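You operate a simulated robot arm through the tools that you are given. There is no shell and no other tool.

You run a simulated robot arm. Do the job below in one go: nothing can be reset, and whatever is moved stays where it is left.

## Task
Wind three wraps of tape on the plug with the red band.
Fine: use the tape roller, lever off after; then stand the plug in the DONE tray. Set down upright: plug with the red band.

The check looks at the end state, three seconds after you hand in, the way a careful person would. Anything else that was tipped, shoved, dropped, spilled or broken makes it a failure.

## Robot
A 7-joint arm with a fingered hand, fixed in place. Base frame: the origin is at the foot of the arm, x ahead of it, y to its left, z up. Lengths are in mm, angles in degrees, forces in N, time in s.
Its first joint turns from -149.0 to 149.0 degrees. Payload 3.5 kg.
The tool frame sits at the grasp point between the pads (the TCP): z along the fingers, y along the line on which they close. The tips reach 30 mm beyond it. Largest opening 104 mm; the body of the gripper starts 35 mm behind the TCP. The gripper is a hand of 4 fingers: y runs from the thumb to the fingers, the wrist lies at [-15, -110, -186] in the tool frame, and closing takes about 1.5 s.
Orientation is that of the tool frame in the base frame, as a unit quaternion [x, y, z, w]. With the fingers straight down and the wrist toward the robot, the tool's x, y and z point along [0, 1, 0], [1, 0, 0] and [0, 0, -1] of the base frame.

## Interface
- The arm moves only by the tool servo_tool. Its argument "series" is one flat list of numbers, 7 for each row, row after row: the shift along the tool's x, y, z in units of 50 mm (1.0 is 50 mm), then the turn, a rotation vector about the tool's x, y, z in units of 8 degrees (1.0 is 8 degrees), then the opening, from 0 (shut) to 1 (fully open). In form: [dx, dy, dz, rx, ry, rz, fingers, dx, dy, dz, rx, ry, rz, fingers, ...]. A call has 1 to 20 rows; each row shifts and turns the commanded pose from where the row before left it, along the tool's axes as they then stand. A call with a number of a shift or a turn outside -1 to 1 is refused whole. A row lasts 0.2 s, in which the tool goes at most 50 mm and 8.6 degrees; a call with a longer step from one row to the next is refused whole, and so is a gripper value outside its range. A pose out of reach is approached as far as the arm can. The call stops where the force on the tool passes 40 N (or 10 N more than at its start, if that is more) or the arm is blocked; 0.2 s more then pass. Each finger travels about 45 mm/s and halts on what it meets, pressing with about 33 N; the grip force reading is that of the motor and also rises with nothing between the fingers. The clock runs only during rows and for 0.2 s after the last one: add rows that do not move to give the fingers time. The reply holds the time, the measured pose of the TCP, the force on the tool along the base axes, the opening and the grip force, in the units named above and with some noise, with the torque about the TCP (base axes, N m) and any sound that the robot's microphone picked up.
- Cameras (640 x 400 px; columns grow to the right, rows downward): "scene" is fixed at [400.1, 500.3, 1483]; the picture's right is [-1.00, 0.05, 0.00], its down [0.02, 0.42, -0.91] and it looks along [-0.04, -0.91, -0.42] (base axes); focal length 345 px, centre (320, 200). "wrist" rides on the gripper at [61, -92, -130] in the tool frame; the picture's right is [-0.81, 0.28, -0.52], its down [-0.53, -0.71, 0.46] and it looks along [-0.24, 0.64, 0.72] (tool axes); focal length 275 px, centre (320, 200). There is no depth. A picture from a camera that has moved, and an enlarged one, comes with that camera's place and axes in the base frame and with its lens.
- get_image(camera): a new picture of that camera. It takes no simulated time.
- move_column(by): slides the trunk up (or, below 0, down) by that many mm; the arm rides with it, the base frame stays. It gives what a move gives, with no picture.
- grasp_type(shape): the hand has 4 fingers and takes this shape, open, in about a second: jaw (thumb against the fingers, like two jaws); tri (thumb and two fingers); tip (a fingertip pinch); poke (one finger out to press); point (the index stretched); flat (the hand flat); cup (the hand cupped); fist (a fist). The gripper value then closes the fingers along that shape, each until it touches; the sizes above hold for jaw. It gives what a move gives, with no picture.
- inspect(camera, box): a new picture of the part [left, top, right, bottom] of that camera's present view, enlarged. It takes no simulated time.
- finish_job(): hands the job in; it is judged then, once.

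Places have to be worked out from the pictures, the camera data and where the tool is seen. Open the gripper and draw the arm clear of the work before you hand the job in, unless the task says otherwise.

The tools are called after "Call:" as a command line: name --argument value ..., lists and objects as JSON in quotes. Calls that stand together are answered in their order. servo_tool: Moves the arm, as the interface text tells. Its arguments: {"type":"object","properties":{"series":{"type":"array","items":{"type":"number"}}},"required":["series"]} The other tools are called the same way: move_column (by) slides the trunk up or down; grasp_type (shape) gives the hand a shape; get_image (camera) takes a picture; inspect (camera, box) takes an enlarged picture of a part of a camera's view; finish_job () hands the job in.

At the start:

```text
clock: 0.0
position: [353.0, -484.3, 1190.8]
ee_rot: [0.708, 0.707, 0.0, 0.0]
ft_force: [0.2, 0.1, -0.1]
torque: [-0.02, 0.02, -0.02]
finger_gap: 103.5
grasp_force: 0.1
shape: jaw
trunk travel left (down, up): [-550.0, 160.0]
```

scene: 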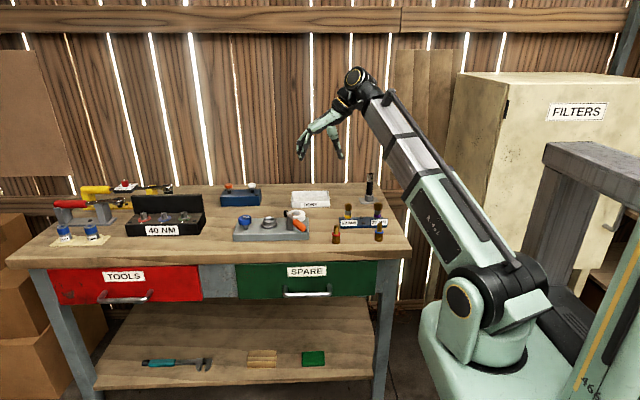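
wrist: 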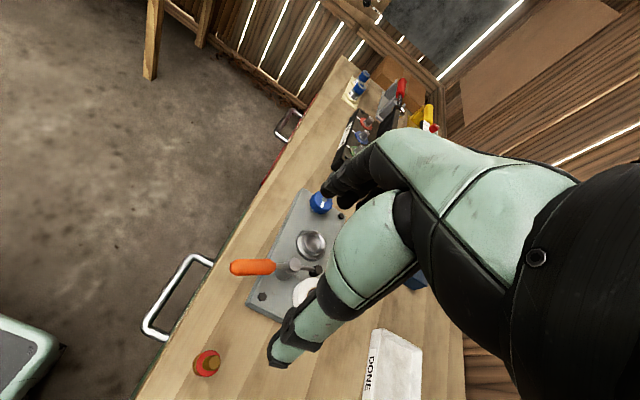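

I start by looking closer at the bench from the scene camera to find the plug, the tape roller and the DONE tray.

Call:
inspect --camera "scene" --box '[220, 160, 420, 285]'

Call:
inspect --camera "scene" --box '[225, 200, 325, 262]'

Call:
inspect --camera "scene" --box '[320, 165, 420, 255]'

Call:
inspect --camera "scene" --box '[20, 170, 220, 280]'

Call:
inspect --camera "wrist" --box '[160, 160, 440, 400]'

```text
3.20 times, centred on (320, 222) of scene
camera zoom: at [400.1, 500.3, 1483.0], right [-1.0, 0.05, 0.0], down [0.02, 0.42, -0.91], along [-0.04, -0.91, -0.42], focal length 1105 px, centre (320, 128)
```

zoom: 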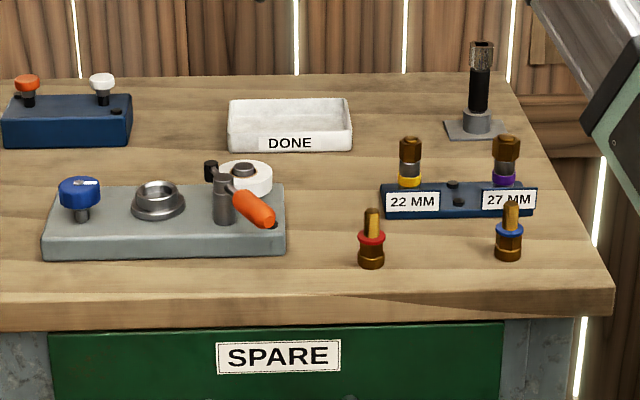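

```text
6.40 times, centred on (275, 231) of scene
camera zoom: at [400.1, 500.3, 1483.0], right [-1.0, 0.05, 0.0], down [0.02, 0.42, -0.91], along [-0.04, -0.91, -0.42], focal length 2210 px, centre (608, 2)
```

zoom: 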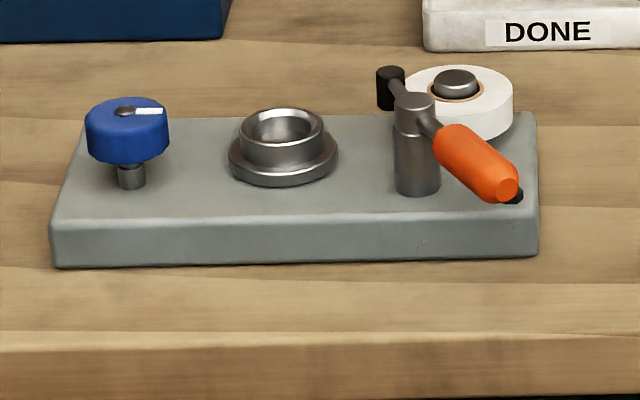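

```text
4.44 times, centred on (370, 210) of scene
camera zoom: at [400.1, 500.3, 1483.0], right [-1.0, 0.05, 0.0], down [0.02, 0.42, -0.91], along [-0.04, -0.91, -0.42], focal length 1535 px, centre (98, 156)
```

zoom: 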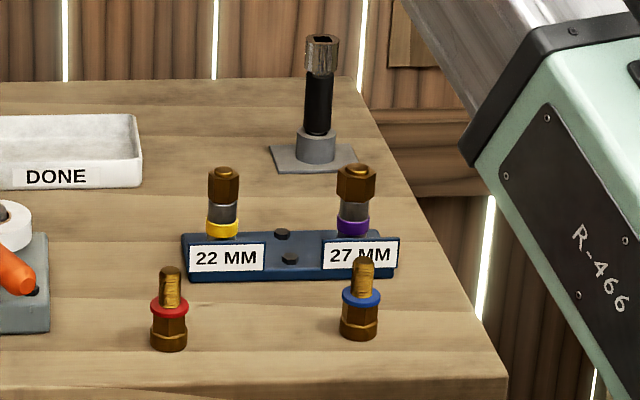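

```text
3.20 times, centred on (120, 225) of scene
camera zoom: at [400.1, 500.3, 1483.0], right [-1.0, 0.05, 0.0], down [0.02, 0.42, -0.91], along [-0.04, -0.91, -0.42], focal length 1105 px, centre (960, 120)
```

zoom: 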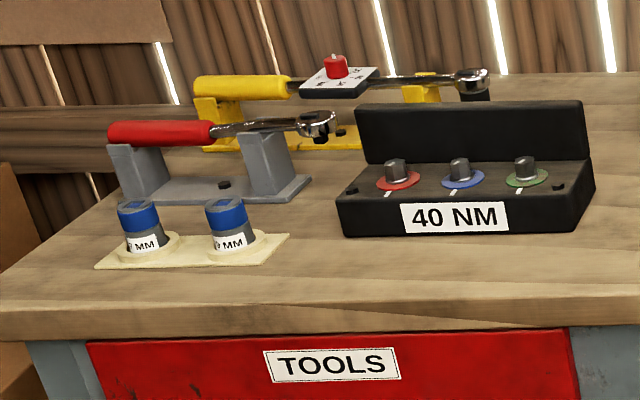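

```text
1.67 times, centred on (300, 280) of wrist
camera zoom: at [261.5, -423.0, 1320.0], right [0.28, -0.81, 0.52], down [-0.71, -0.53, -0.46], along [0.64, -0.24, -0.72], focal length 459 px, centre (353, 67)
```

zoom: 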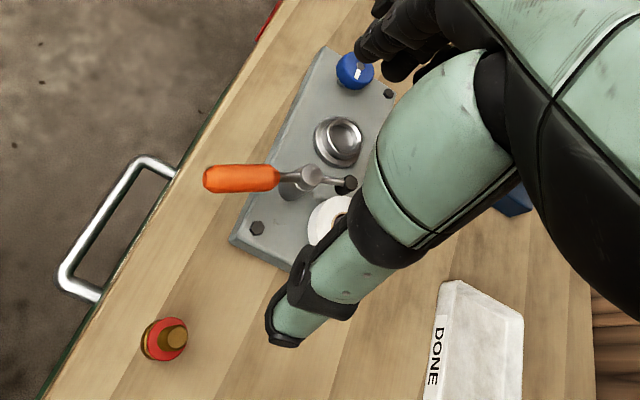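

The bench top comes out at about z = 855. By triangulation the red plug stands near (298, -510), the roller cup near (527, -576) with its rim at about z 916, and the lever post near (455, -570). I move down and a little sideways to get a closer wrist view of the plug and roller.

Call:
servo_tool --series '[-0.38, -0.115, 0.7, 0, 0, 0, 1, -0.38, -0.115, 0.7, 0, 0, 0, 1, -0.38, -0.115, 0.7, 0, 0, 0, 1, -0.38, -0.115, 0.7, 0, 0, 0, 1, 0, 0, 0, 0, 0, 0, 1]'

Call:
get_image --camera "wrist"

Call:
get_image --camera "scene"

```text
clock: 1.2
position: [328.4, -560.4, 1049.2]
ee_rot: [0.707, 0.707, 0.001, 0.001]
ft_force: [-0.4, -0.4, 0.2]
torque: [0.0, -0.01, 0.01]
finger_gap: 103.6
grasp_force: 0.1
shape: jaw
trunk travel left (down, up): [-550.0, 160.0]
```

```text
taken
camera wrist: at [237.0, -500.2, 1180.0], right [0.28, -0.81, 0.52], down [-0.71, -0.53, -0.46], along [0.64, -0.24, -0.72], focal length 275 px, centre (320, 200)
```

wrist: 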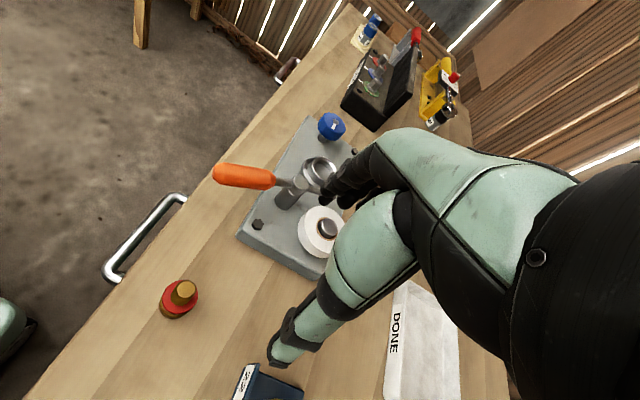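

```text
taken
```

scene: 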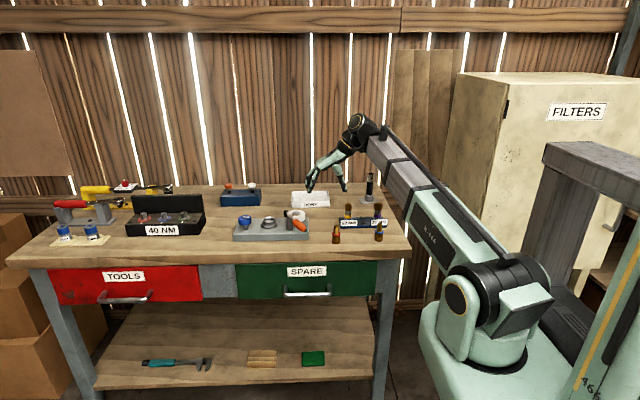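

Call:
inspect --camera "wrist" --box '[140, 250, 240, 330]'

Call:
inspect --camera "wrist" --box '[200, 100, 380, 290]'

```text
5.00 times, centred on (190, 290) of wrist
camera zoom: at [237.0, -500.2, 1180.0], right [0.28, -0.81, 0.52], down [-0.71, -0.53, -0.46], along [0.64, -0.24, -0.72], focal length 1376 px, centre (970, -250)
```

zoom: 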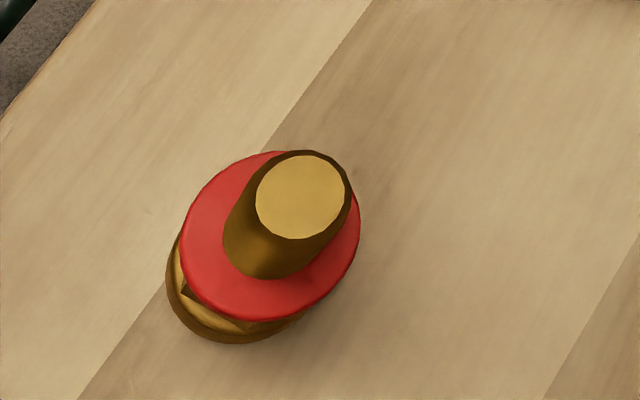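

```text
2.11 times, centred on (290, 195) of wrist
camera zoom: at [237.0, -500.2, 1180.0], right [0.28, -0.81, 0.52], down [-0.71, -0.53, -0.46], along [0.64, -0.24, -0.72], focal length 580 px, centre (383, 210)
```

zoom: 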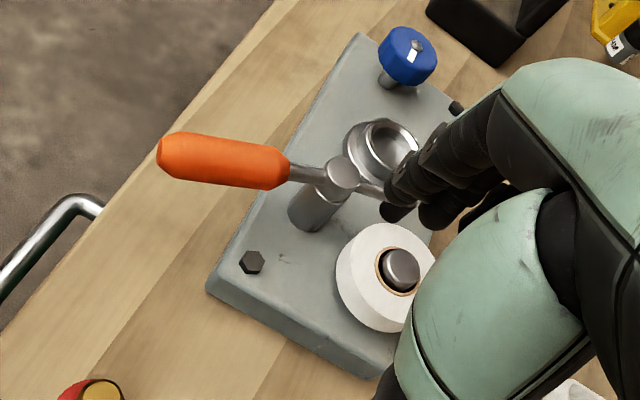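

The plug's thread top triangulates to about (300, -505, 922). I zoom further on the plugs and the roller in the scene camera to understand their shapes.

Call:
inspect --camera "scene" --box '[316, 216, 356, 250]'

Call:
inspect --camera "scene" --box '[230, 204, 280, 244]'

Call:
inspect --camera "scene" --box '[270, 200, 320, 240]'

```text
11.76 times, centred on (336, 233) of scene
camera zoom: at [400.1, 500.3, 1483.0], right [-1.0, 0.05, 0.0], down [0.02, 0.42, -0.91], along [-0.04, -0.91, -0.42], focal length 4063 px, centre (132, -188)
```

zoom: 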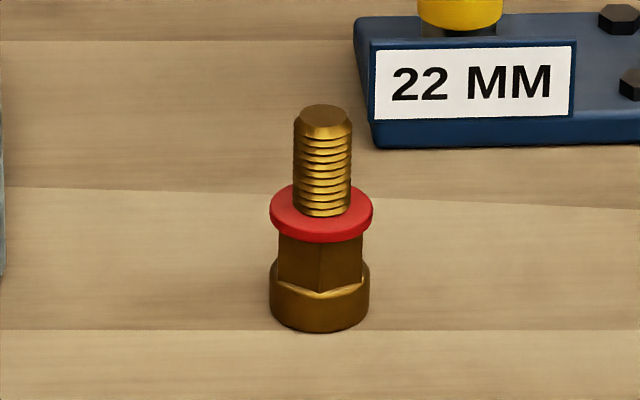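

```text
10.00 times, centred on (255, 224) of scene
camera zoom: at [400.1, 500.3, 1483.0], right [-1.0, 0.05, 0.0], down [0.02, 0.42, -0.91], along [-0.04, -0.91, -0.42], focal length 3453 px, centre (970, -40)
```

zoom: 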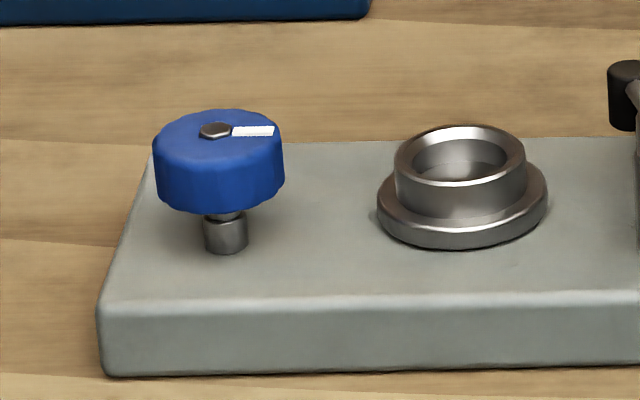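

```text
10.00 times, centred on (295, 220) of scene
camera zoom: at [400.1, 500.3, 1483.0], right [-1.0, 0.05, 0.0], down [0.02, 0.42, -0.91], along [-0.04, -0.91, -0.42], focal length 3453 px, centre (570, 0)
```

zoom: 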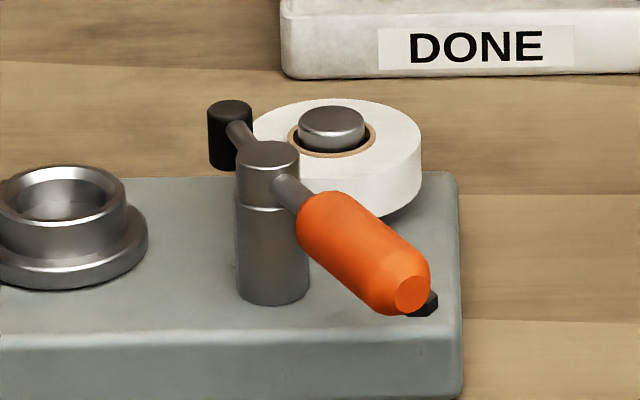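

The plug has a round base about 29 mm across, a red washer about 31–34 mm above its base, and a 16 mm thread up to about 62 mm. The knob top is near (607, -557, 932), the cup rim near (527, -578, 912) and the lever post near (453, -550). I turn the hand so the wrist faces the robot and go above the plug.

Call:
servo_tool --series '[0, 0, 0, 0, 0, 0.893, 1, 0, 0, 0, 0, 0, 0.893, 1, 0, 0, 0, 0, 0, 0.893, 1, 0, 0, 0, 0, 0, 0.893, 1, 0, 0, 0, 0, 0, 0.893, 1, 0, 0, 0, 0, 0, 0.893, 1, 0, 0, 0, 0, 0, 0.893, 1, 0, 0, 0, 0, 0, 0, 1, 0.139, -0.607, 0.49, 0, 0, 0, 1, 0.139, -0.607, 0.49, 0, 0, 0, 1, 0, 0, 0, 0, 0, 0, 1]'

Call:
get_image --camera "wrist"

Call:
inspect --camera "scene" --box '[220, 140, 420, 265]'

```text
clock: 3.6
position: [299.4, -502.7, 1001.5]
ee_rot: [0.94, 0.342, 0.0, 0.0]
ft_force: [0.6, 0.2, 0.2]
torque: [0.01, 0.0, -0.03]
finger_gap: 103.5
grasp_force: 0.1
shape: jaw
trunk travel left (down, up): [-550.0, 160.0]
```

```text
taken
camera wrist: at [288.8, -394.2, 1131.6], right [-0.44, -0.73, 0.52], down [-0.87, 0.2, -0.46], along [0.23, -0.65, -0.72], focal length 275 px, centre (320, 200)
```

wrist: 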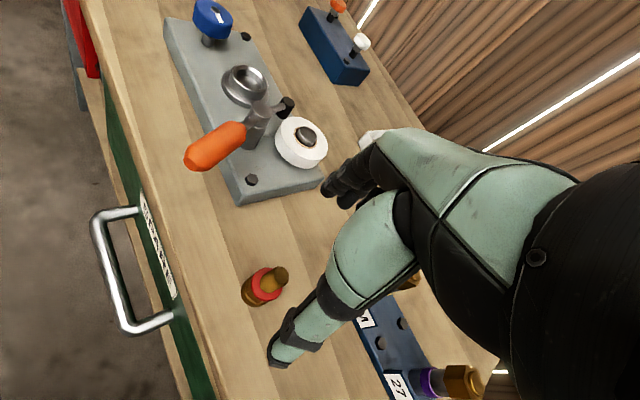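

```text
3.20 times, centred on (320, 202) of scene
camera zoom: at [400.1, 500.3, 1483.0], right [-1.0, 0.05, 0.0], down [0.02, 0.42, -0.91], along [-0.04, -0.91, -0.42], focal length 1105 px, centre (320, 192)
```

zoom: 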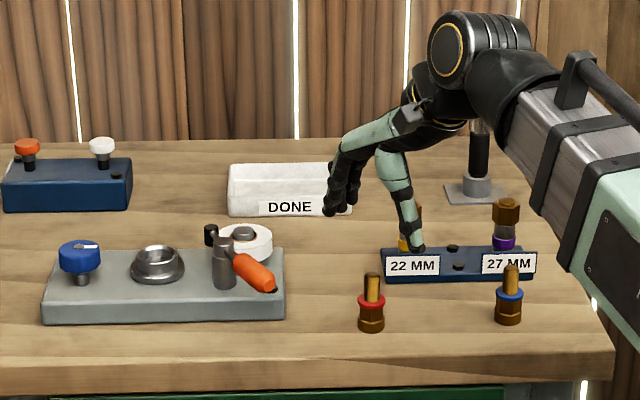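

The TCP is over the plug as expected, and this view shows the roller clearly. I zoom in on the roller and the plug from here.

Call:
inspect --camera "wrist" --box '[160, 40, 340, 210]'

Call:
inspect --camera "wrist" --box '[220, 240, 320, 320]'

Call:
inspect --camera "wrist" --box '[160, 0, 260, 70]'

```text
2.35 times, centred on (250, 125) of wrist
camera zoom: at [288.8, -394.2, 1131.6], right [-0.44, -0.73, 0.52], down [-0.87, 0.2, -0.46], along [0.23, -0.65, -0.72], focal length 648 px, centre (485, 376)
```

zoom: 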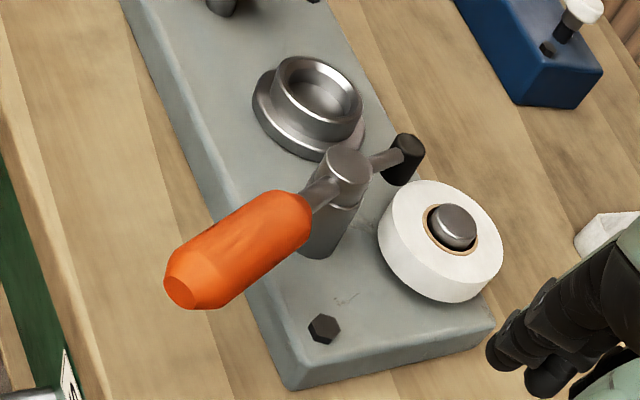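

```text
5.00 times, centred on (270, 280) of wrist
camera zoom: at [288.8, -394.2, 1131.6], right [-0.44, -0.73, 0.52], down [-0.87, 0.2, -0.46], along [0.23, -0.65, -0.72], focal length 1376 px, centre (570, -200)
```

zoom: 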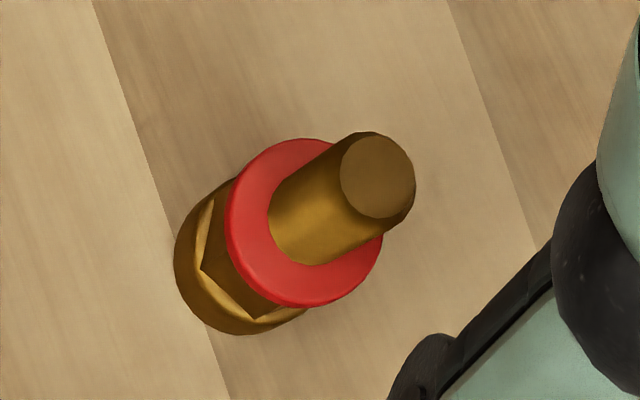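

```text
5.71 times, centred on (210, 35) of wrist
camera zoom: at [288.8, -394.2, 1131.6], right [-0.44, -0.73, 0.52], down [-0.87, 0.2, -0.46], along [0.23, -0.65, -0.72], focal length 1573 px, centre (949, 1143)
```

zoom: 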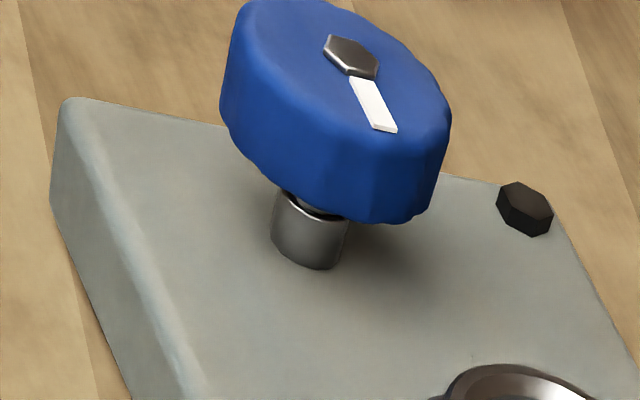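

The thread top agrees with (300, -505.5, 922) from this view as well, so the TCP is 1–2 mm off. I correct that and lower until the TCP is at about z = 928, with the tips just above the red washer and the hand still open.

Call:
servo_tool --series '[-0.02, 0.042, 0.5, 0, 0, 0, 1, 0, 0, 0.5, 0, 0, 0, 1, 0, 0, 0.3, 0, 0, 0, 1, 0, 0, 0.17, 0, 0, 0, 1, 0, 0, 0, 0, 0, 0, 1]'

Call:
get_image --camera "wrist"

Call:
inspect --camera "scene" --box '[290, 180, 390, 250]'

```text
clock: 4.8
position: [302.2, -506.0, 926.7]
ee_rot: [0.939, 0.343, 0.0, 0.0]
ft_force: [-0.7, -0.5, -0.3]
torque: [0.03, -0.02, 0.02]
finger_gap: 103.8
grasp_force: 0.0
shape: jaw
trunk travel left (down, up): [-550.0, 160.0]
```

```text
taken
camera wrist: at [289.8, -397.0, 1057.6], right [-0.44, -0.73, 0.52], down [-0.87, 0.2, -0.46], along [0.23, -0.65, -0.72], focal length 275 px, centre (320, 200)
```

wrist: 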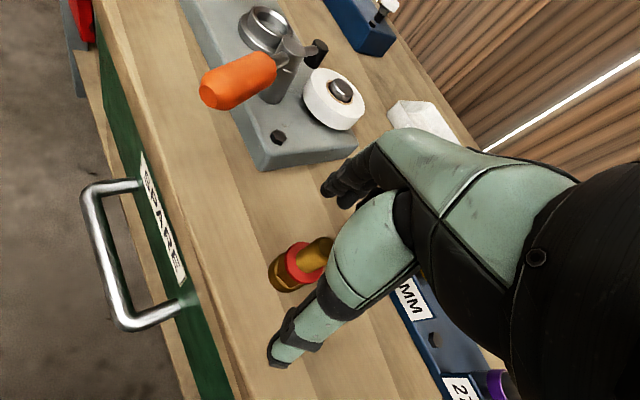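

```text
5.71 times, centred on (340, 215) of scene
camera zoom: at [400.1, 500.3, 1483.0], right [-1.0, 0.05, 0.0], down [0.02, 0.42, -0.91], along [-0.04, -0.91, -0.42], focal length 1973 px, centre (206, 114)
```

zoom: 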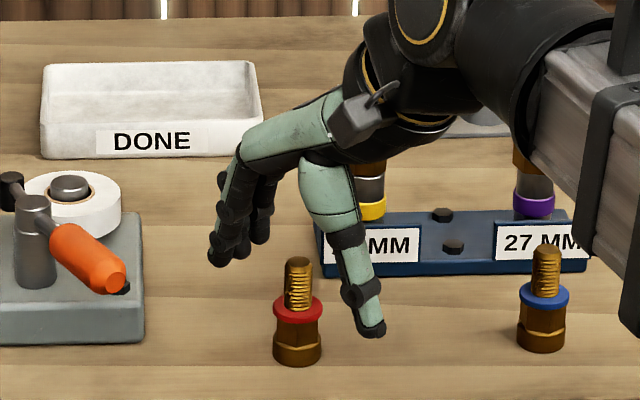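

I check the alignment from the wrist camera at this close range before closing.

Call:
inspect --camera "wrist" --box '[250, 180, 370, 300]'

Call:
inspect --camera "scene" --box '[320, 205, 370, 245]'

```text
3.33 times, centred on (310, 240) of wrist
camera zoom: at [289.8, -397.0, 1057.6], right [-0.44, -0.73, 0.52], down [-0.87, 0.2, -0.46], along [0.23, -0.65, -0.72], focal length 918 px, centre (353, 67)
```

zoom: 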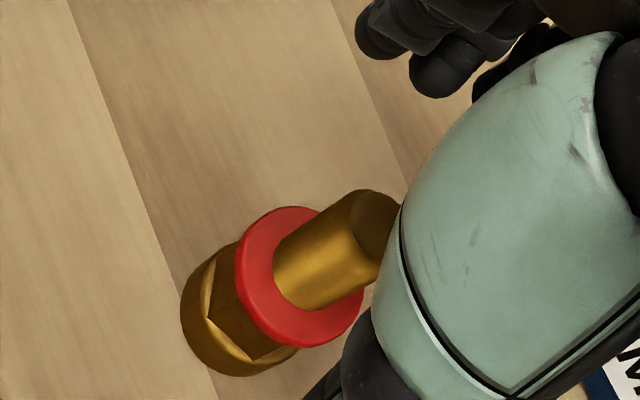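

```text
10.00 times, centred on (345, 225) of scene
camera zoom: at [400.1, 500.3, 1483.0], right [-1.0, 0.05, 0.0], down [0.02, 0.42, -0.91], along [-0.04, -0.91, -0.42], focal length 3453 px, centre (70, -50)
```

zoom: 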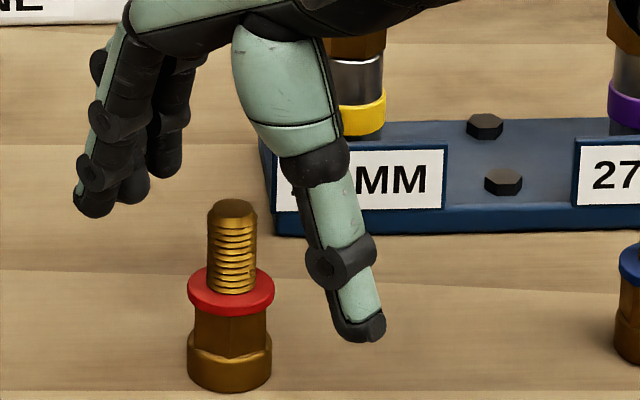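

From the wrist view the thread axis sits within about 2 mm of the grasp point, so I nudge the hand onto it and close gently on the thread.

Call:
servo_tool --series '[-0.02, -0.024, 0, 0, 0, 0, 1, 0, 0, 0, 0, 0, 0, 0.6, 0, 0, 0, 0, 0, 0, 0.4, 0, 0, 0, 0, 0, 0, 0.3, 0, 0, 0, 0, 0, 0, 0.2, 0, 0, 0, 0, 0, 0, 0.1, 0, 0, 0, 0, 0, 0, 0, 0, 0, 0, 0, 0, 0, 0, 0, 0, 0, 0, 0, 0, 0, 0, 0, 0, 0, 0, 0, 0]'

Call:
inspect --camera "wrist" --box '[230, 160, 410, 310]'

Call:
inspect --camera "scene" --box '[310, 200, 370, 248]'

```text
clock: 7.0
position: [299.6, -506.4, 928.0]
ee_rot: [0.94, 0.342, -0.001, -0.001]
ft_force: [0.4, 0.0, 1.2]
torque: [-0.03, -0.02, 0.03]
finger_gap: 6.7
grasp_force: 33.4
shape: jaw
trunk travel left (down, up): [-550.0, 160.0]
```

```text
2.67 times, centred on (320, 235) of wrist
camera zoom: at [288.3, -397.2, 1058.1], right [-0.44, -0.73, 0.52], down [-0.87, 0.2, -0.46], along [0.23, -0.65, -0.72], focal length 734 px, centre (320, 107)
```

zoom: 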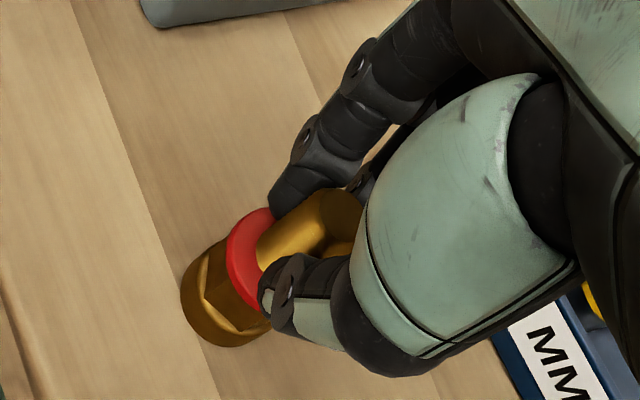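

```text
8.33 times, centred on (340, 224) of scene
camera zoom: at [400.1, 500.3, 1483.0], right [-1.0, 0.05, 0.0], down [0.02, 0.42, -0.91], along [-0.04, -0.91, -0.42], focal length 2878 px, centre (153, 0)
```

zoom: 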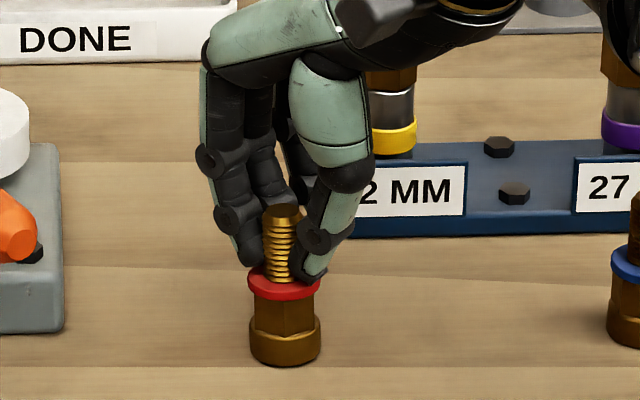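

The fingers are closed on the thread with 33 N, and the plug still looks upright. I lift it straight up about 45 mm and check the hold.

Call:
servo_tool --series '[0, 0, -0.2, 0, 0, 0, 0, 0, 0, -0.3, 0, 0, 0, 0, 0, 0, -0.4, 0, 0, 0, 0, 0, 0, 0, 0, 0, 0, 0]'

Call:
inspect --camera "wrist" --box '[230, 160, 410, 310]'

Call:
inspect --camera "scene" --box '[300, 180, 380, 244]'

```text
clock: 8.0
position: [302.0, -505.5, 973.4]
ee_rot: [0.939, 0.343, 0.0, 0.0]
ft_force: [-0.1, 0.3, -1.9]
torque: [-0.01, -0.01, 0.02]
finger_gap: 6.8
grasp_force: 32.7
shape: jaw
trunk travel left (down, up): [-550.0, 160.0]
```

```text
2.67 times, centred on (320, 235) of wrist
camera zoom: at [290.5, -397.6, 1102.8], right [-0.44, -0.73, 0.52], down [-0.87, 0.2, -0.46], along [0.23, -0.65, -0.72], focal length 734 px, centre (320, 107)
```

zoom: 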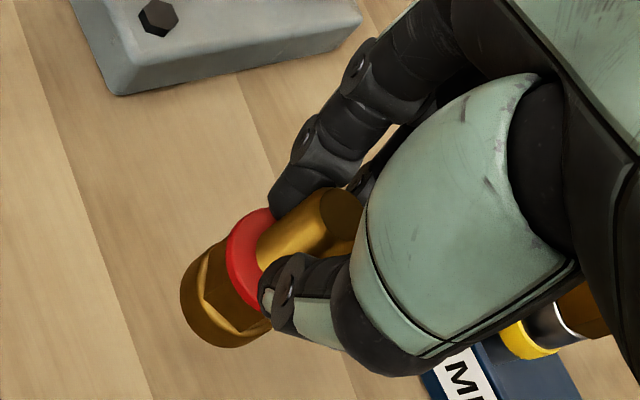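

```text
6.25 times, centred on (340, 212) of scene
camera zoom: at [400.1, 500.3, 1483.0], right [-1.0, 0.05, 0.0], down [0.02, 0.42, -0.91], along [-0.04, -0.91, -0.42], focal length 2158 px, centre (195, 125)
```

zoom: 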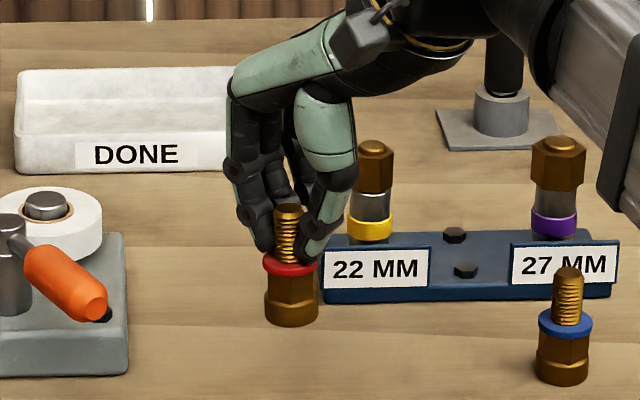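

The plug lifted cleanly and hangs upright. I raise it clear of the lever and carry it over to above the cup at a safe height.

Call:
servo_tool --series '[0, 0, -0.45, 0, 0, 0, 0, 0, 0, -0.45, 0, 0, 0, 0, 0, 0, -0.44, 0, 0, 0, 0, 0.2, 0.3, 0, 0, 0, 0, 0, 0.316, 0.4985, 0, 0, 0, 0, 0, 0.316, 0.4985, 0, 0, 0, 0, 0, 0.316, 0.4985, 0, 0, 0, 0, 0, 0.316, 0.4985, 0, 0, 0, 0, 0, 0.316, 0.4985, 0, 0, 0, 0, 0, 0.316, 0.4985, 0, 0, 0, 0, 0, 0.316, 0.4985, 0, 0, 0, 0, 0, 0.116, 0.1985, 0, 0, 0, 0, 0, 0, 0, 0, 0, 0, 0, 0]'

Call:
get_image --camera "wrist"

Call:
inspect --camera "scene" --box '[220, 160, 320, 240]'

```text
clock: 10.8
position: [526.2, -576.7, 1039.2]
ee_rot: [0.94, 0.343, 0.0, -0.001]
ft_force: [0.4, 0.1, -0.7]
torque: [-0.04, 0.0, -0.02]
finger_gap: 6.5
grasp_force: 32.9
shape: jaw
trunk travel left (down, up): [-550.0, 160.0]
```

```text
taken
camera wrist: at [514.3, -467.6, 1169.8], right [-0.44, -0.73, 0.52], down [-0.87, 0.2, -0.46], along [0.23, -0.65, -0.72], focal length 275 px, centre (320, 200)
```

wrist: 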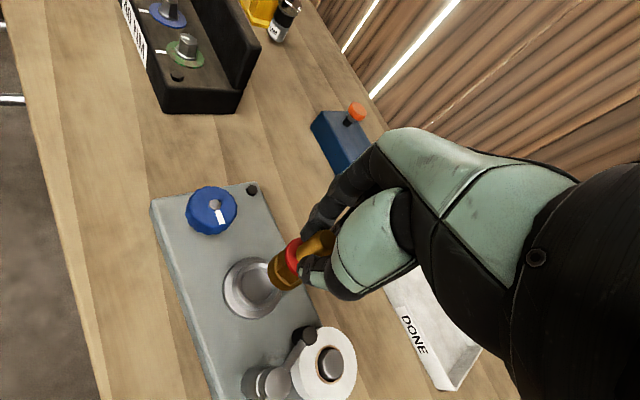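

```text
5.00 times, centred on (270, 200) of scene
camera zoom: at [400.1, 500.3, 1483.0], right [-1.0, 0.05, 0.0], down [0.02, 0.42, -0.91], along [-0.04, -0.91, -0.42], focal length 1727 px, centre (570, 200)
```

zoom: 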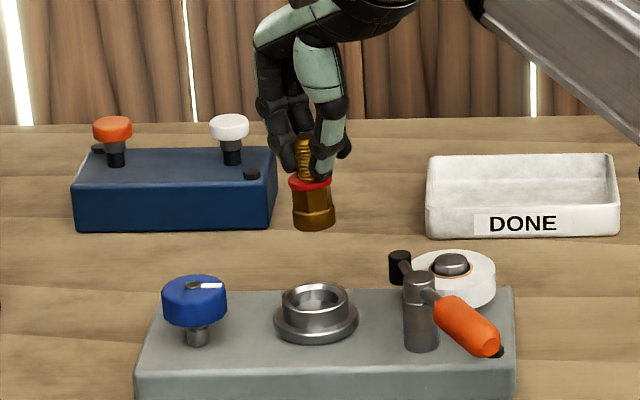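

Call:
inspect --camera "wrist" --box '[200, 210, 340, 350]'

Call:
inspect --camera "scene" --box '[260, 185, 305, 231]'

```text
2.86 times, centred on (270, 280) of wrist
camera zoom: at [514.3, -467.6, 1169.8], right [-0.44, -0.73, 0.52], down [-0.87, 0.2, -0.46], along [0.23, -0.65, -0.72], focal length 786 px, centre (463, -29)
```

zoom: 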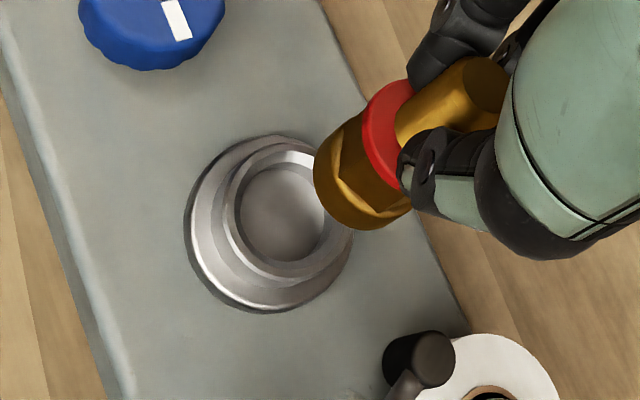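

```text
8.70 times, centred on (282, 208) of scene
camera zoom: at [400.1, 500.3, 1483.0], right [-1.0, 0.05, 0.0], down [0.02, 0.42, -0.91], along [-0.04, -0.91, -0.42], focal length 3003 px, centre (646, 130)
```

zoom: 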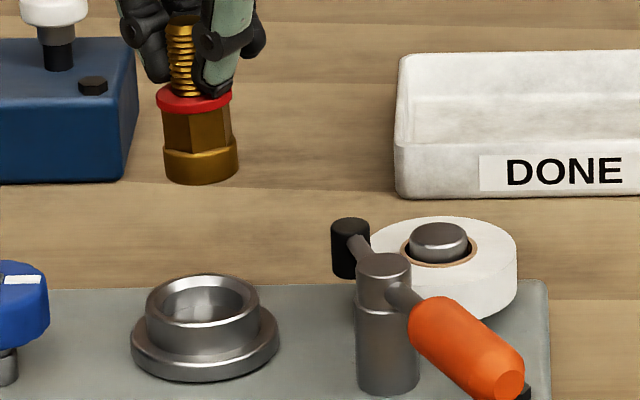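

From both views the cup centre is about 3–4 mm to +x of the plug axis. I shift by that and lower until the plug's base is about 12 mm above the rim, then look again.

Call:
servo_tool --series '[0.07, 0.03, 0, 0, 0, 0, 0, 0, 0, 0.35, 0, 0, 0, 0, 0, 0, 0.35, 0, 0, 0, 0, 0, 0, 0.2, 0, 0, 0, 0, 0, 0, 0, 0, 0, 0, 0]'

Call:
inspect --camera "wrist" --box '[200, 210, 340, 350]'

Call:
inspect --camera "scene" --box '[240, 195, 285, 235]'

```text
clock: 12.0
position: [527.6, -577.0, 994.7]
ee_rot: [0.939, 0.343, 0.0, 0.0]
ft_force: [0.2, 0.1, -1.0]
torque: [-0.01, -0.01, -0.04]
finger_gap: 6.5
grasp_force: 32.9
shape: jaw
trunk travel left (down, up): [-550.0, 160.0]
```

```text
2.86 times, centred on (270, 280) of wrist
camera zoom: at [516.7, -467.6, 1124.0], right [-0.44, -0.73, 0.52], down [-0.87, 0.2, -0.46], along [0.23, -0.65, -0.72], focal length 786 px, centre (463, -29)
```

zoom: 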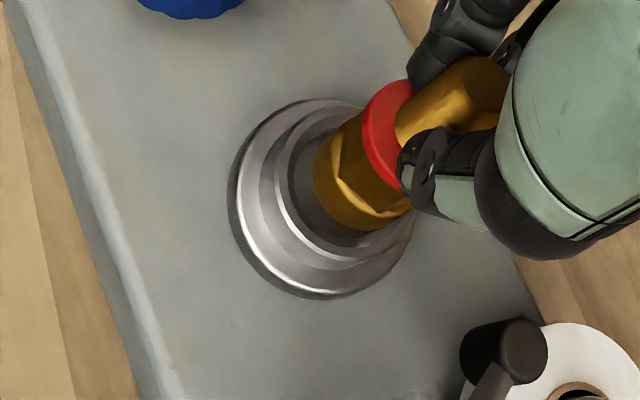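

```text
10.00 times, centred on (262, 215) of scene
camera zoom: at [400.1, 500.3, 1483.0], right [-1.0, 0.05, 0.0], down [0.02, 0.42, -0.91], along [-0.04, -0.91, -0.42], focal length 3453 px, centre (895, 50)
```

zoom: 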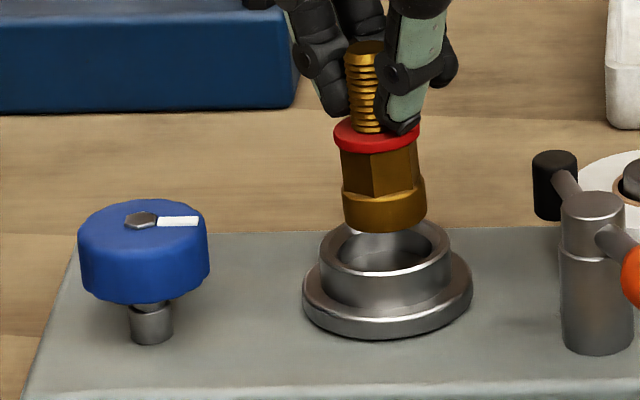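

Call:
inspect --camera "wrist" --box '[270, 235, 350, 325]'

Call:
inspect --camera "scene" --box '[256, 210, 280, 230]'

```text
4.44 times, centred on (310, 280) of wrist
camera zoom: at [516.7, -467.6, 1124.0], right [-0.44, -0.73, 0.52], down [-0.87, 0.2, -0.46], along [0.23, -0.65, -0.72], focal length 1224 px, centre (364, -156)
```

zoom: 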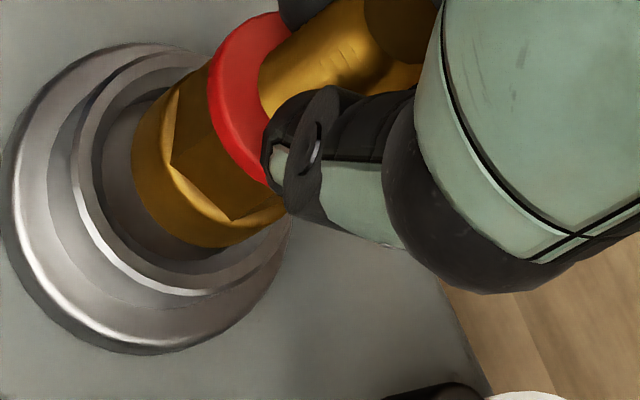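

```text
16.00 times, centred on (268, 220) of scene
camera zoom: at [400.1, 500.3, 1483.0], right [-1.0, 0.05, 0.0], down [0.02, 0.42, -0.91], along [-0.04, -0.91, -0.42], focal length 5525 px, centre (1152, -120)
```

zoom: 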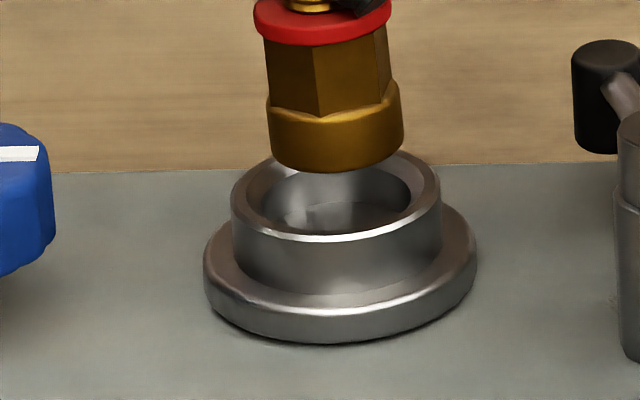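

The plug base needs about 1 mm in +x and 3 mm in -y to be centred. I apply that, go down to about 4 mm above the rim, and check again.

Call:
servo_tool --series '[-0.024, 0.058, 0, 0, 0, 0, 0, 0, 0, 0.1, 0, 0, 0, 0, 0, 0, 0.1, 0, 0, 0, 0, 0, 0, 0, 0, 0, 0, 0]'

Call:
inspect --camera "wrist" --box '[270, 235, 350, 325]'

Call:
inspect --camera "scene" --box '[256, 210, 280, 230]'

```text
clock: 13.0
position: [530.4, -579.8, 985.2]
ee_rot: [0.94, 0.342, 0.0, -0.001]
ft_force: [-0.5, -0.4, -0.4]
torque: [-0.02, -0.04, 0.02]
finger_gap: 6.8
grasp_force: 33.6
shape: jaw
trunk travel left (down, up): [-550.0, 160.0]
```

```text
4.44 times, centred on (310, 280) of wrist
camera zoom: at [518.3, -470.0, 1115.1], right [-0.44, -0.73, 0.52], down [-0.87, 0.2, -0.46], along [0.23, -0.65, -0.72], focal length 1224 px, centre (364, -156)
```

zoom: 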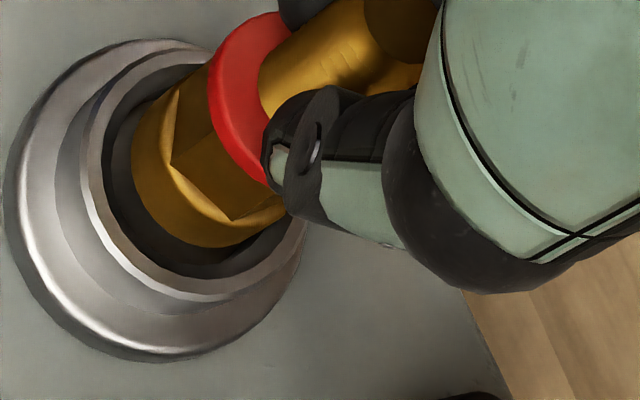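

```text
16.00 times, centred on (268, 220) of scene
camera zoom: at [400.1, 500.3, 1483.0], right [-1.0, 0.05, 0.0], down [0.02, 0.42, -0.91], along [-0.04, -0.91, -0.42], focal length 5525 px, centre (1152, -120)
```

zoom: 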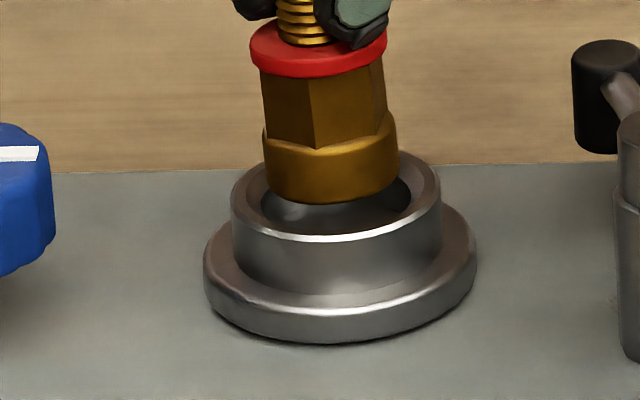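

The plug base is within about 1 mm of centred, so I shift 1 mm in -x and ease it down into the cup in small steps.

Call:
servo_tool --series '[-0.014, -0.012, 0, 0, 0, 0, 0, 0, 0, 0.06, 0, 0, 0, 0, 0, 0, 0.06, 0, 0, 0, 0, 0, 0, 0.06, 0, 0, 0, 0, 0, 0, 0, 0, 0, 0, 0]'

Call:
inspect --camera "wrist" --box '[270, 235, 350, 325]'

Call:
inspect --camera "scene" --box '[256, 210, 280, 230]'

```text
clock: 14.2
position: [528.5, -577.9, 975.7]
ee_rot: [0.939, 0.344, 0.001, 0.0]
ft_force: [0.5, -0.2, -0.6]
torque: [0.02, 0.0, -0.01]
finger_gap: 6.6
grasp_force: 33.4
shape: jaw
trunk travel left (down, up): [-550.0, 160.0]
```

```text
4.44 times, centred on (310, 280) of wrist
camera zoom: at [517.8, -469.7, 1105.9], right [-0.44, -0.73, 0.52], down [-0.87, 0.2, -0.46], along [0.23, -0.65, -0.72], focal length 1224 px, centre (364, -156)
```

zoom: 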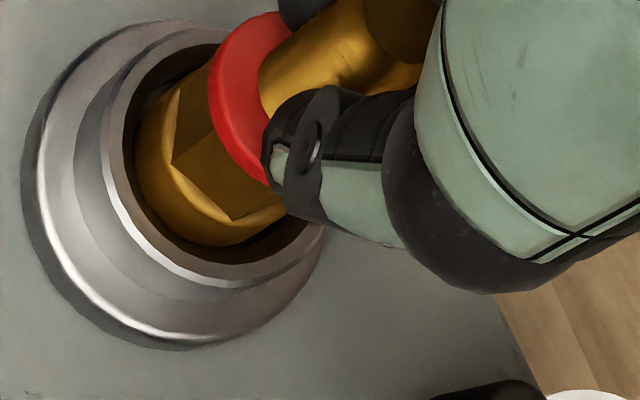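

```text
16.00 times, centred on (268, 220) of scene
camera zoom: at [400.1, 500.3, 1483.0], right [-1.0, 0.05, 0.0], down [0.02, 0.42, -0.91], along [-0.04, -0.91, -0.42], focal length 5525 px, centre (1152, -120)
```

zoom: 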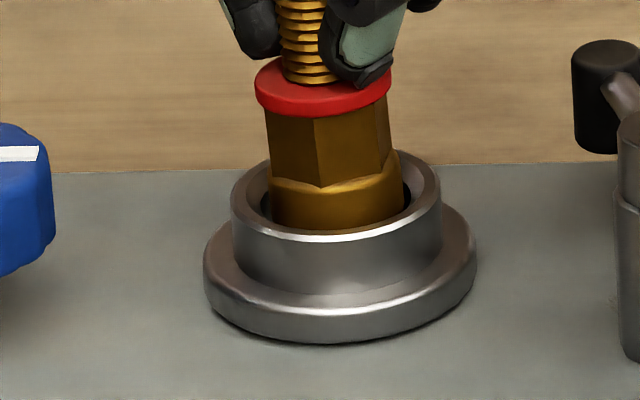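

The plug base has entered the bore with no contact force. I keep lowering in 3 mm steps and watch for the floor.

Call:
servo_tool --series '[0, 0, 0.06, 0, 0, 0, 0, 0, 0, 0.06, 0, 0, 0, 0, 0, 0, 0.04, 0, 0, 0, 0, 0, 0, 0, 0, 0, 0, 0]'

Call:
inspect --camera "scene" --box '[256, 210, 280, 230]'

```text
clock: 15.2
position: [526.8, -577.6, 967.8]
ee_rot: [0.94, 0.342, 0.0, 0.002]
ft_force: [-7.3, -0.9, 12.9]
torque: [-0.12, 0.04, 0.02]
finger_gap: 6.5
grasp_force: 32.2
shape: jaw
trunk travel left (down, up): [-550.0, 160.0]
```

```text
16.00 times, centred on (268, 220) of scene
camera zoom: at [400.1, 500.3, 1483.0], right [-1.0, 0.05, 0.0], down [0.02, 0.42, -0.91], along [-0.04, -0.91, -0.42], focal length 5525 px, centre (1152, -120)
```

zoom: 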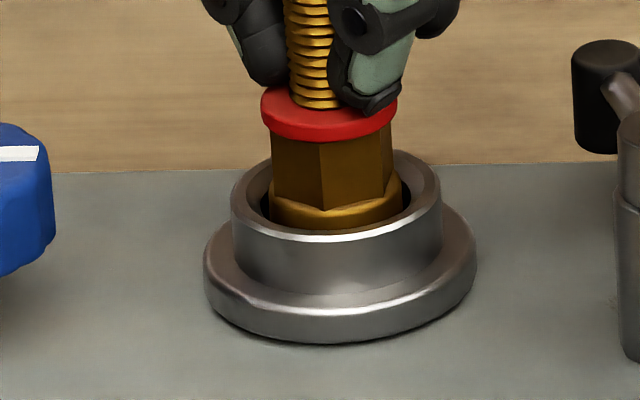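

Force rose to about 13 N with the base at z ≈ 900, which matches the cup floor depth, so the plug is seated. I open the fingers part-way to let it go and check that it stands.

Call:
servo_tool --series '[0, 0, 0, 0, 0, 0, 0.15, 0, 0, 0, 0, 0, 0, 0.3, 0, 0, 0, 0, 0, 0, 0.4, 0, 0, 0, 0, 0, 0, 0.5, 0, 0, 0, 0, 0, 0, 0.5, 0, 0, 0, 0, 0, 0, 0.5]'

Call:
inspect --camera "scene" --box '[250, 195, 290, 230]'

Call:
inspect --camera "wrist" --box '[230, 160, 410, 310]'

```text
clock: 16.6
position: [529.2, -578.9, 967.1]
ee_rot: [0.939, 0.343, 0.0, -0.001]
ft_force: [0.4, 0.1, 0.0]
torque: [-0.02, 0.02, -0.01]
finger_gap: 51.5
grasp_force: 0.0
shape: jaw
trunk travel left (down, up): [-550.0, 160.0]
```

```text
11.43 times, centred on (270, 212) of scene
camera zoom: at [400.1, 500.3, 1483.0], right [-1.0, 0.05, 0.0], down [0.02, 0.42, -0.91], along [-0.04, -0.91, -0.42], focal length 3947 px, centre (891, 57)
```

zoom: 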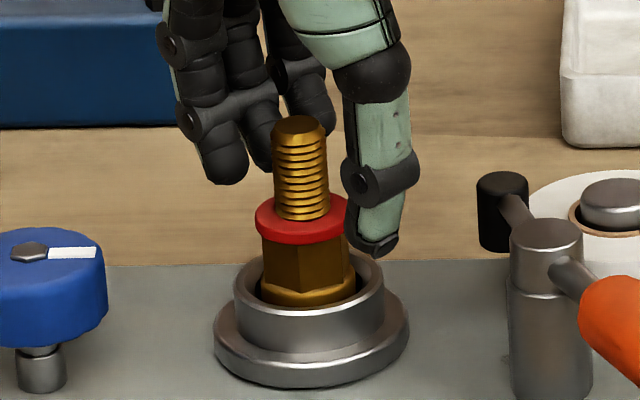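

```text
2.67 times, centred on (320, 235) of wrist
camera zoom: at [517.9, -469.9, 1097.3], right [-0.44, -0.73, 0.52], down [-0.87, 0.2, -0.46], along [0.23, -0.65, -0.72], focal length 734 px, centre (320, 107)
```

zoom: 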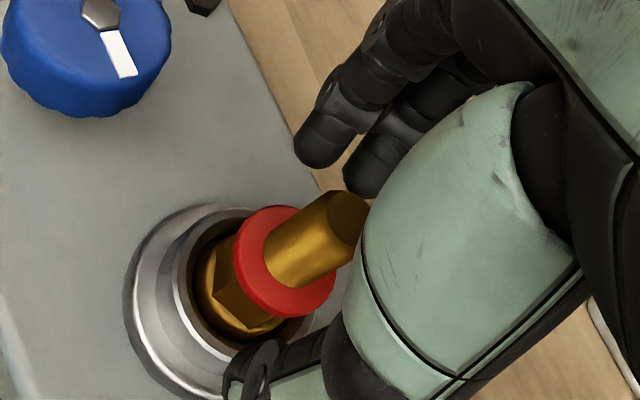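

The plug stands seated in the cup with the fingers clear around it. I withdraw straight up and then look at the result.

Call:
servo_tool --series '[0, 0, -0.2, 0, 0, 0, 0.5, 0, 0, -0.4, 0, 0, 0, 0.5, 0, 0, -0.5, 0, 0, 0, 0.5, 0, 0, -0.5, 0, 0, 0, 0.5, 0, 0, 0, 0, 0, 0, 0.5]'

Call:
inspect --camera "scene" --box '[225, 190, 325, 250]'

Call:
get_image --camera "wrist"

```text
clock: 17.8
position: [530.0, -577.5, 1047.5]
ee_rot: [0.939, 0.343, 0.001, 0.0]
ft_force: [0.4, 0.4, 0.1]
torque: [-0.04, 0.03, -0.01]
finger_gap: 51.4
grasp_force: 0.0
shape: jaw
trunk travel left (down, up): [-550.0, 160.0]
```

```text
6.40 times, centred on (275, 220) of scene
camera zoom: at [400.1, 500.3, 1483.0], right [-1.0, 0.05, 0.0], down [0.02, 0.42, -0.91], along [-0.04, -0.91, -0.42], focal length 2210 px, centre (608, 72)
```

zoom: 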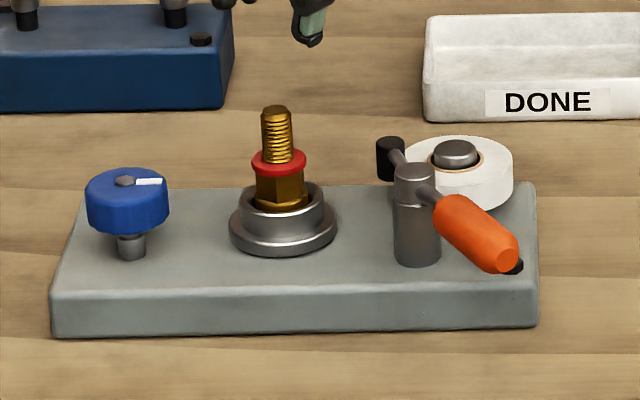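

```text
taken
camera wrist: at [518.4, -469.1, 1177.6], right [-0.44, -0.73, 0.52], down [-0.87, 0.2, -0.46], along [0.23, -0.65, -0.72], focal length 275 px, centre (320, 200)
```

wrist: 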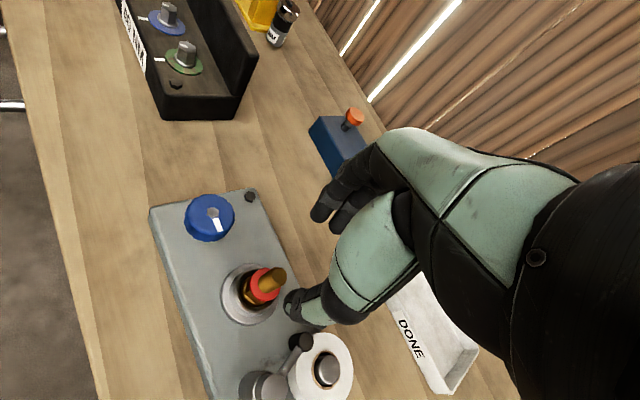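

The plug stands upright in the cup, with the thread exposed. Next I close the fingers to use them as a pusher and go to the +x side of the orange lever handle, first staying high.

Call:
servo_tool --series '[0.1425, -0.6675, 0, 0, 0, 0, 0.3, 0.1425, -0.6675, 0, 0, 0, 0, 0.1, 0.1425, -0.6675, 0, 0, 0, 0, 0, 0.1425, -0.6675, 0, 0, 0, 0, 0, 0, 0, 0.5, 0, 0, 0, 0, 0, 0, 0.5, 0, 0, 0, 0, 0, 0, 0.4, 0, 0, 0, 0, 0, 0, 0, 0, 0, 0, 0, 0, 0, 0, 0, 0, 0, 0]'

Call:
get_image --camera "wrist"

Call:
inspect --camera "scene" --box '[225, 180, 345, 255]'

```text
clock: 19.8
position: [465.9, -459.6, 976.8]
ee_rot: [0.939, 0.343, 0.0, 0.0]
ft_force: [-0.4, -0.1, -0.7]
torque: [-0.02, -0.01, 0.02]
finger_gap: 0.2
grasp_force: 33.4
shape: jaw
trunk travel left (down, up): [-550.0, 160.0]
```

```text
taken
camera wrist: at [453.5, -350.2, 1107.7], right [-0.44, -0.73, 0.52], down [-0.87, 0.2, -0.46], along [0.23, -0.65, -0.72], focal length 275 px, centre (320, 200)
```

wrist: 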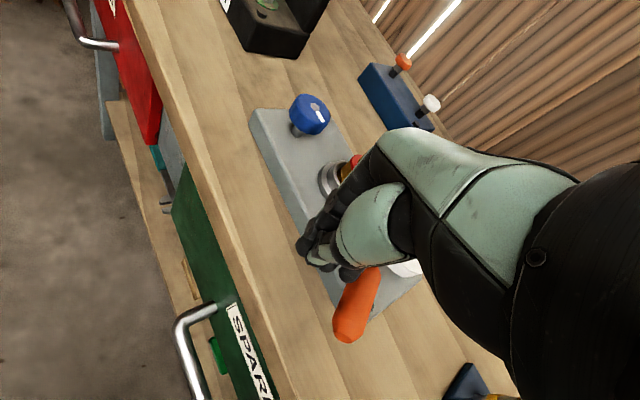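

```text
5.33 times, centred on (285, 218) of scene
camera zoom: at [400.1, 500.3, 1483.0], right [-1.0, 0.05, 0.0], down [0.02, 0.42, -0.91], along [-0.04, -0.91, -0.42], focal length 1842 px, centre (507, 107)
```

zoom: 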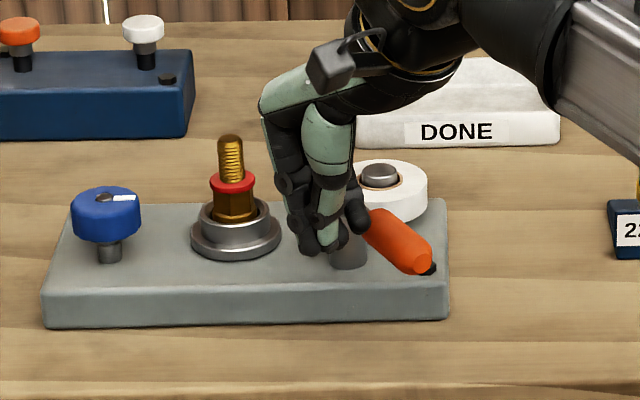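

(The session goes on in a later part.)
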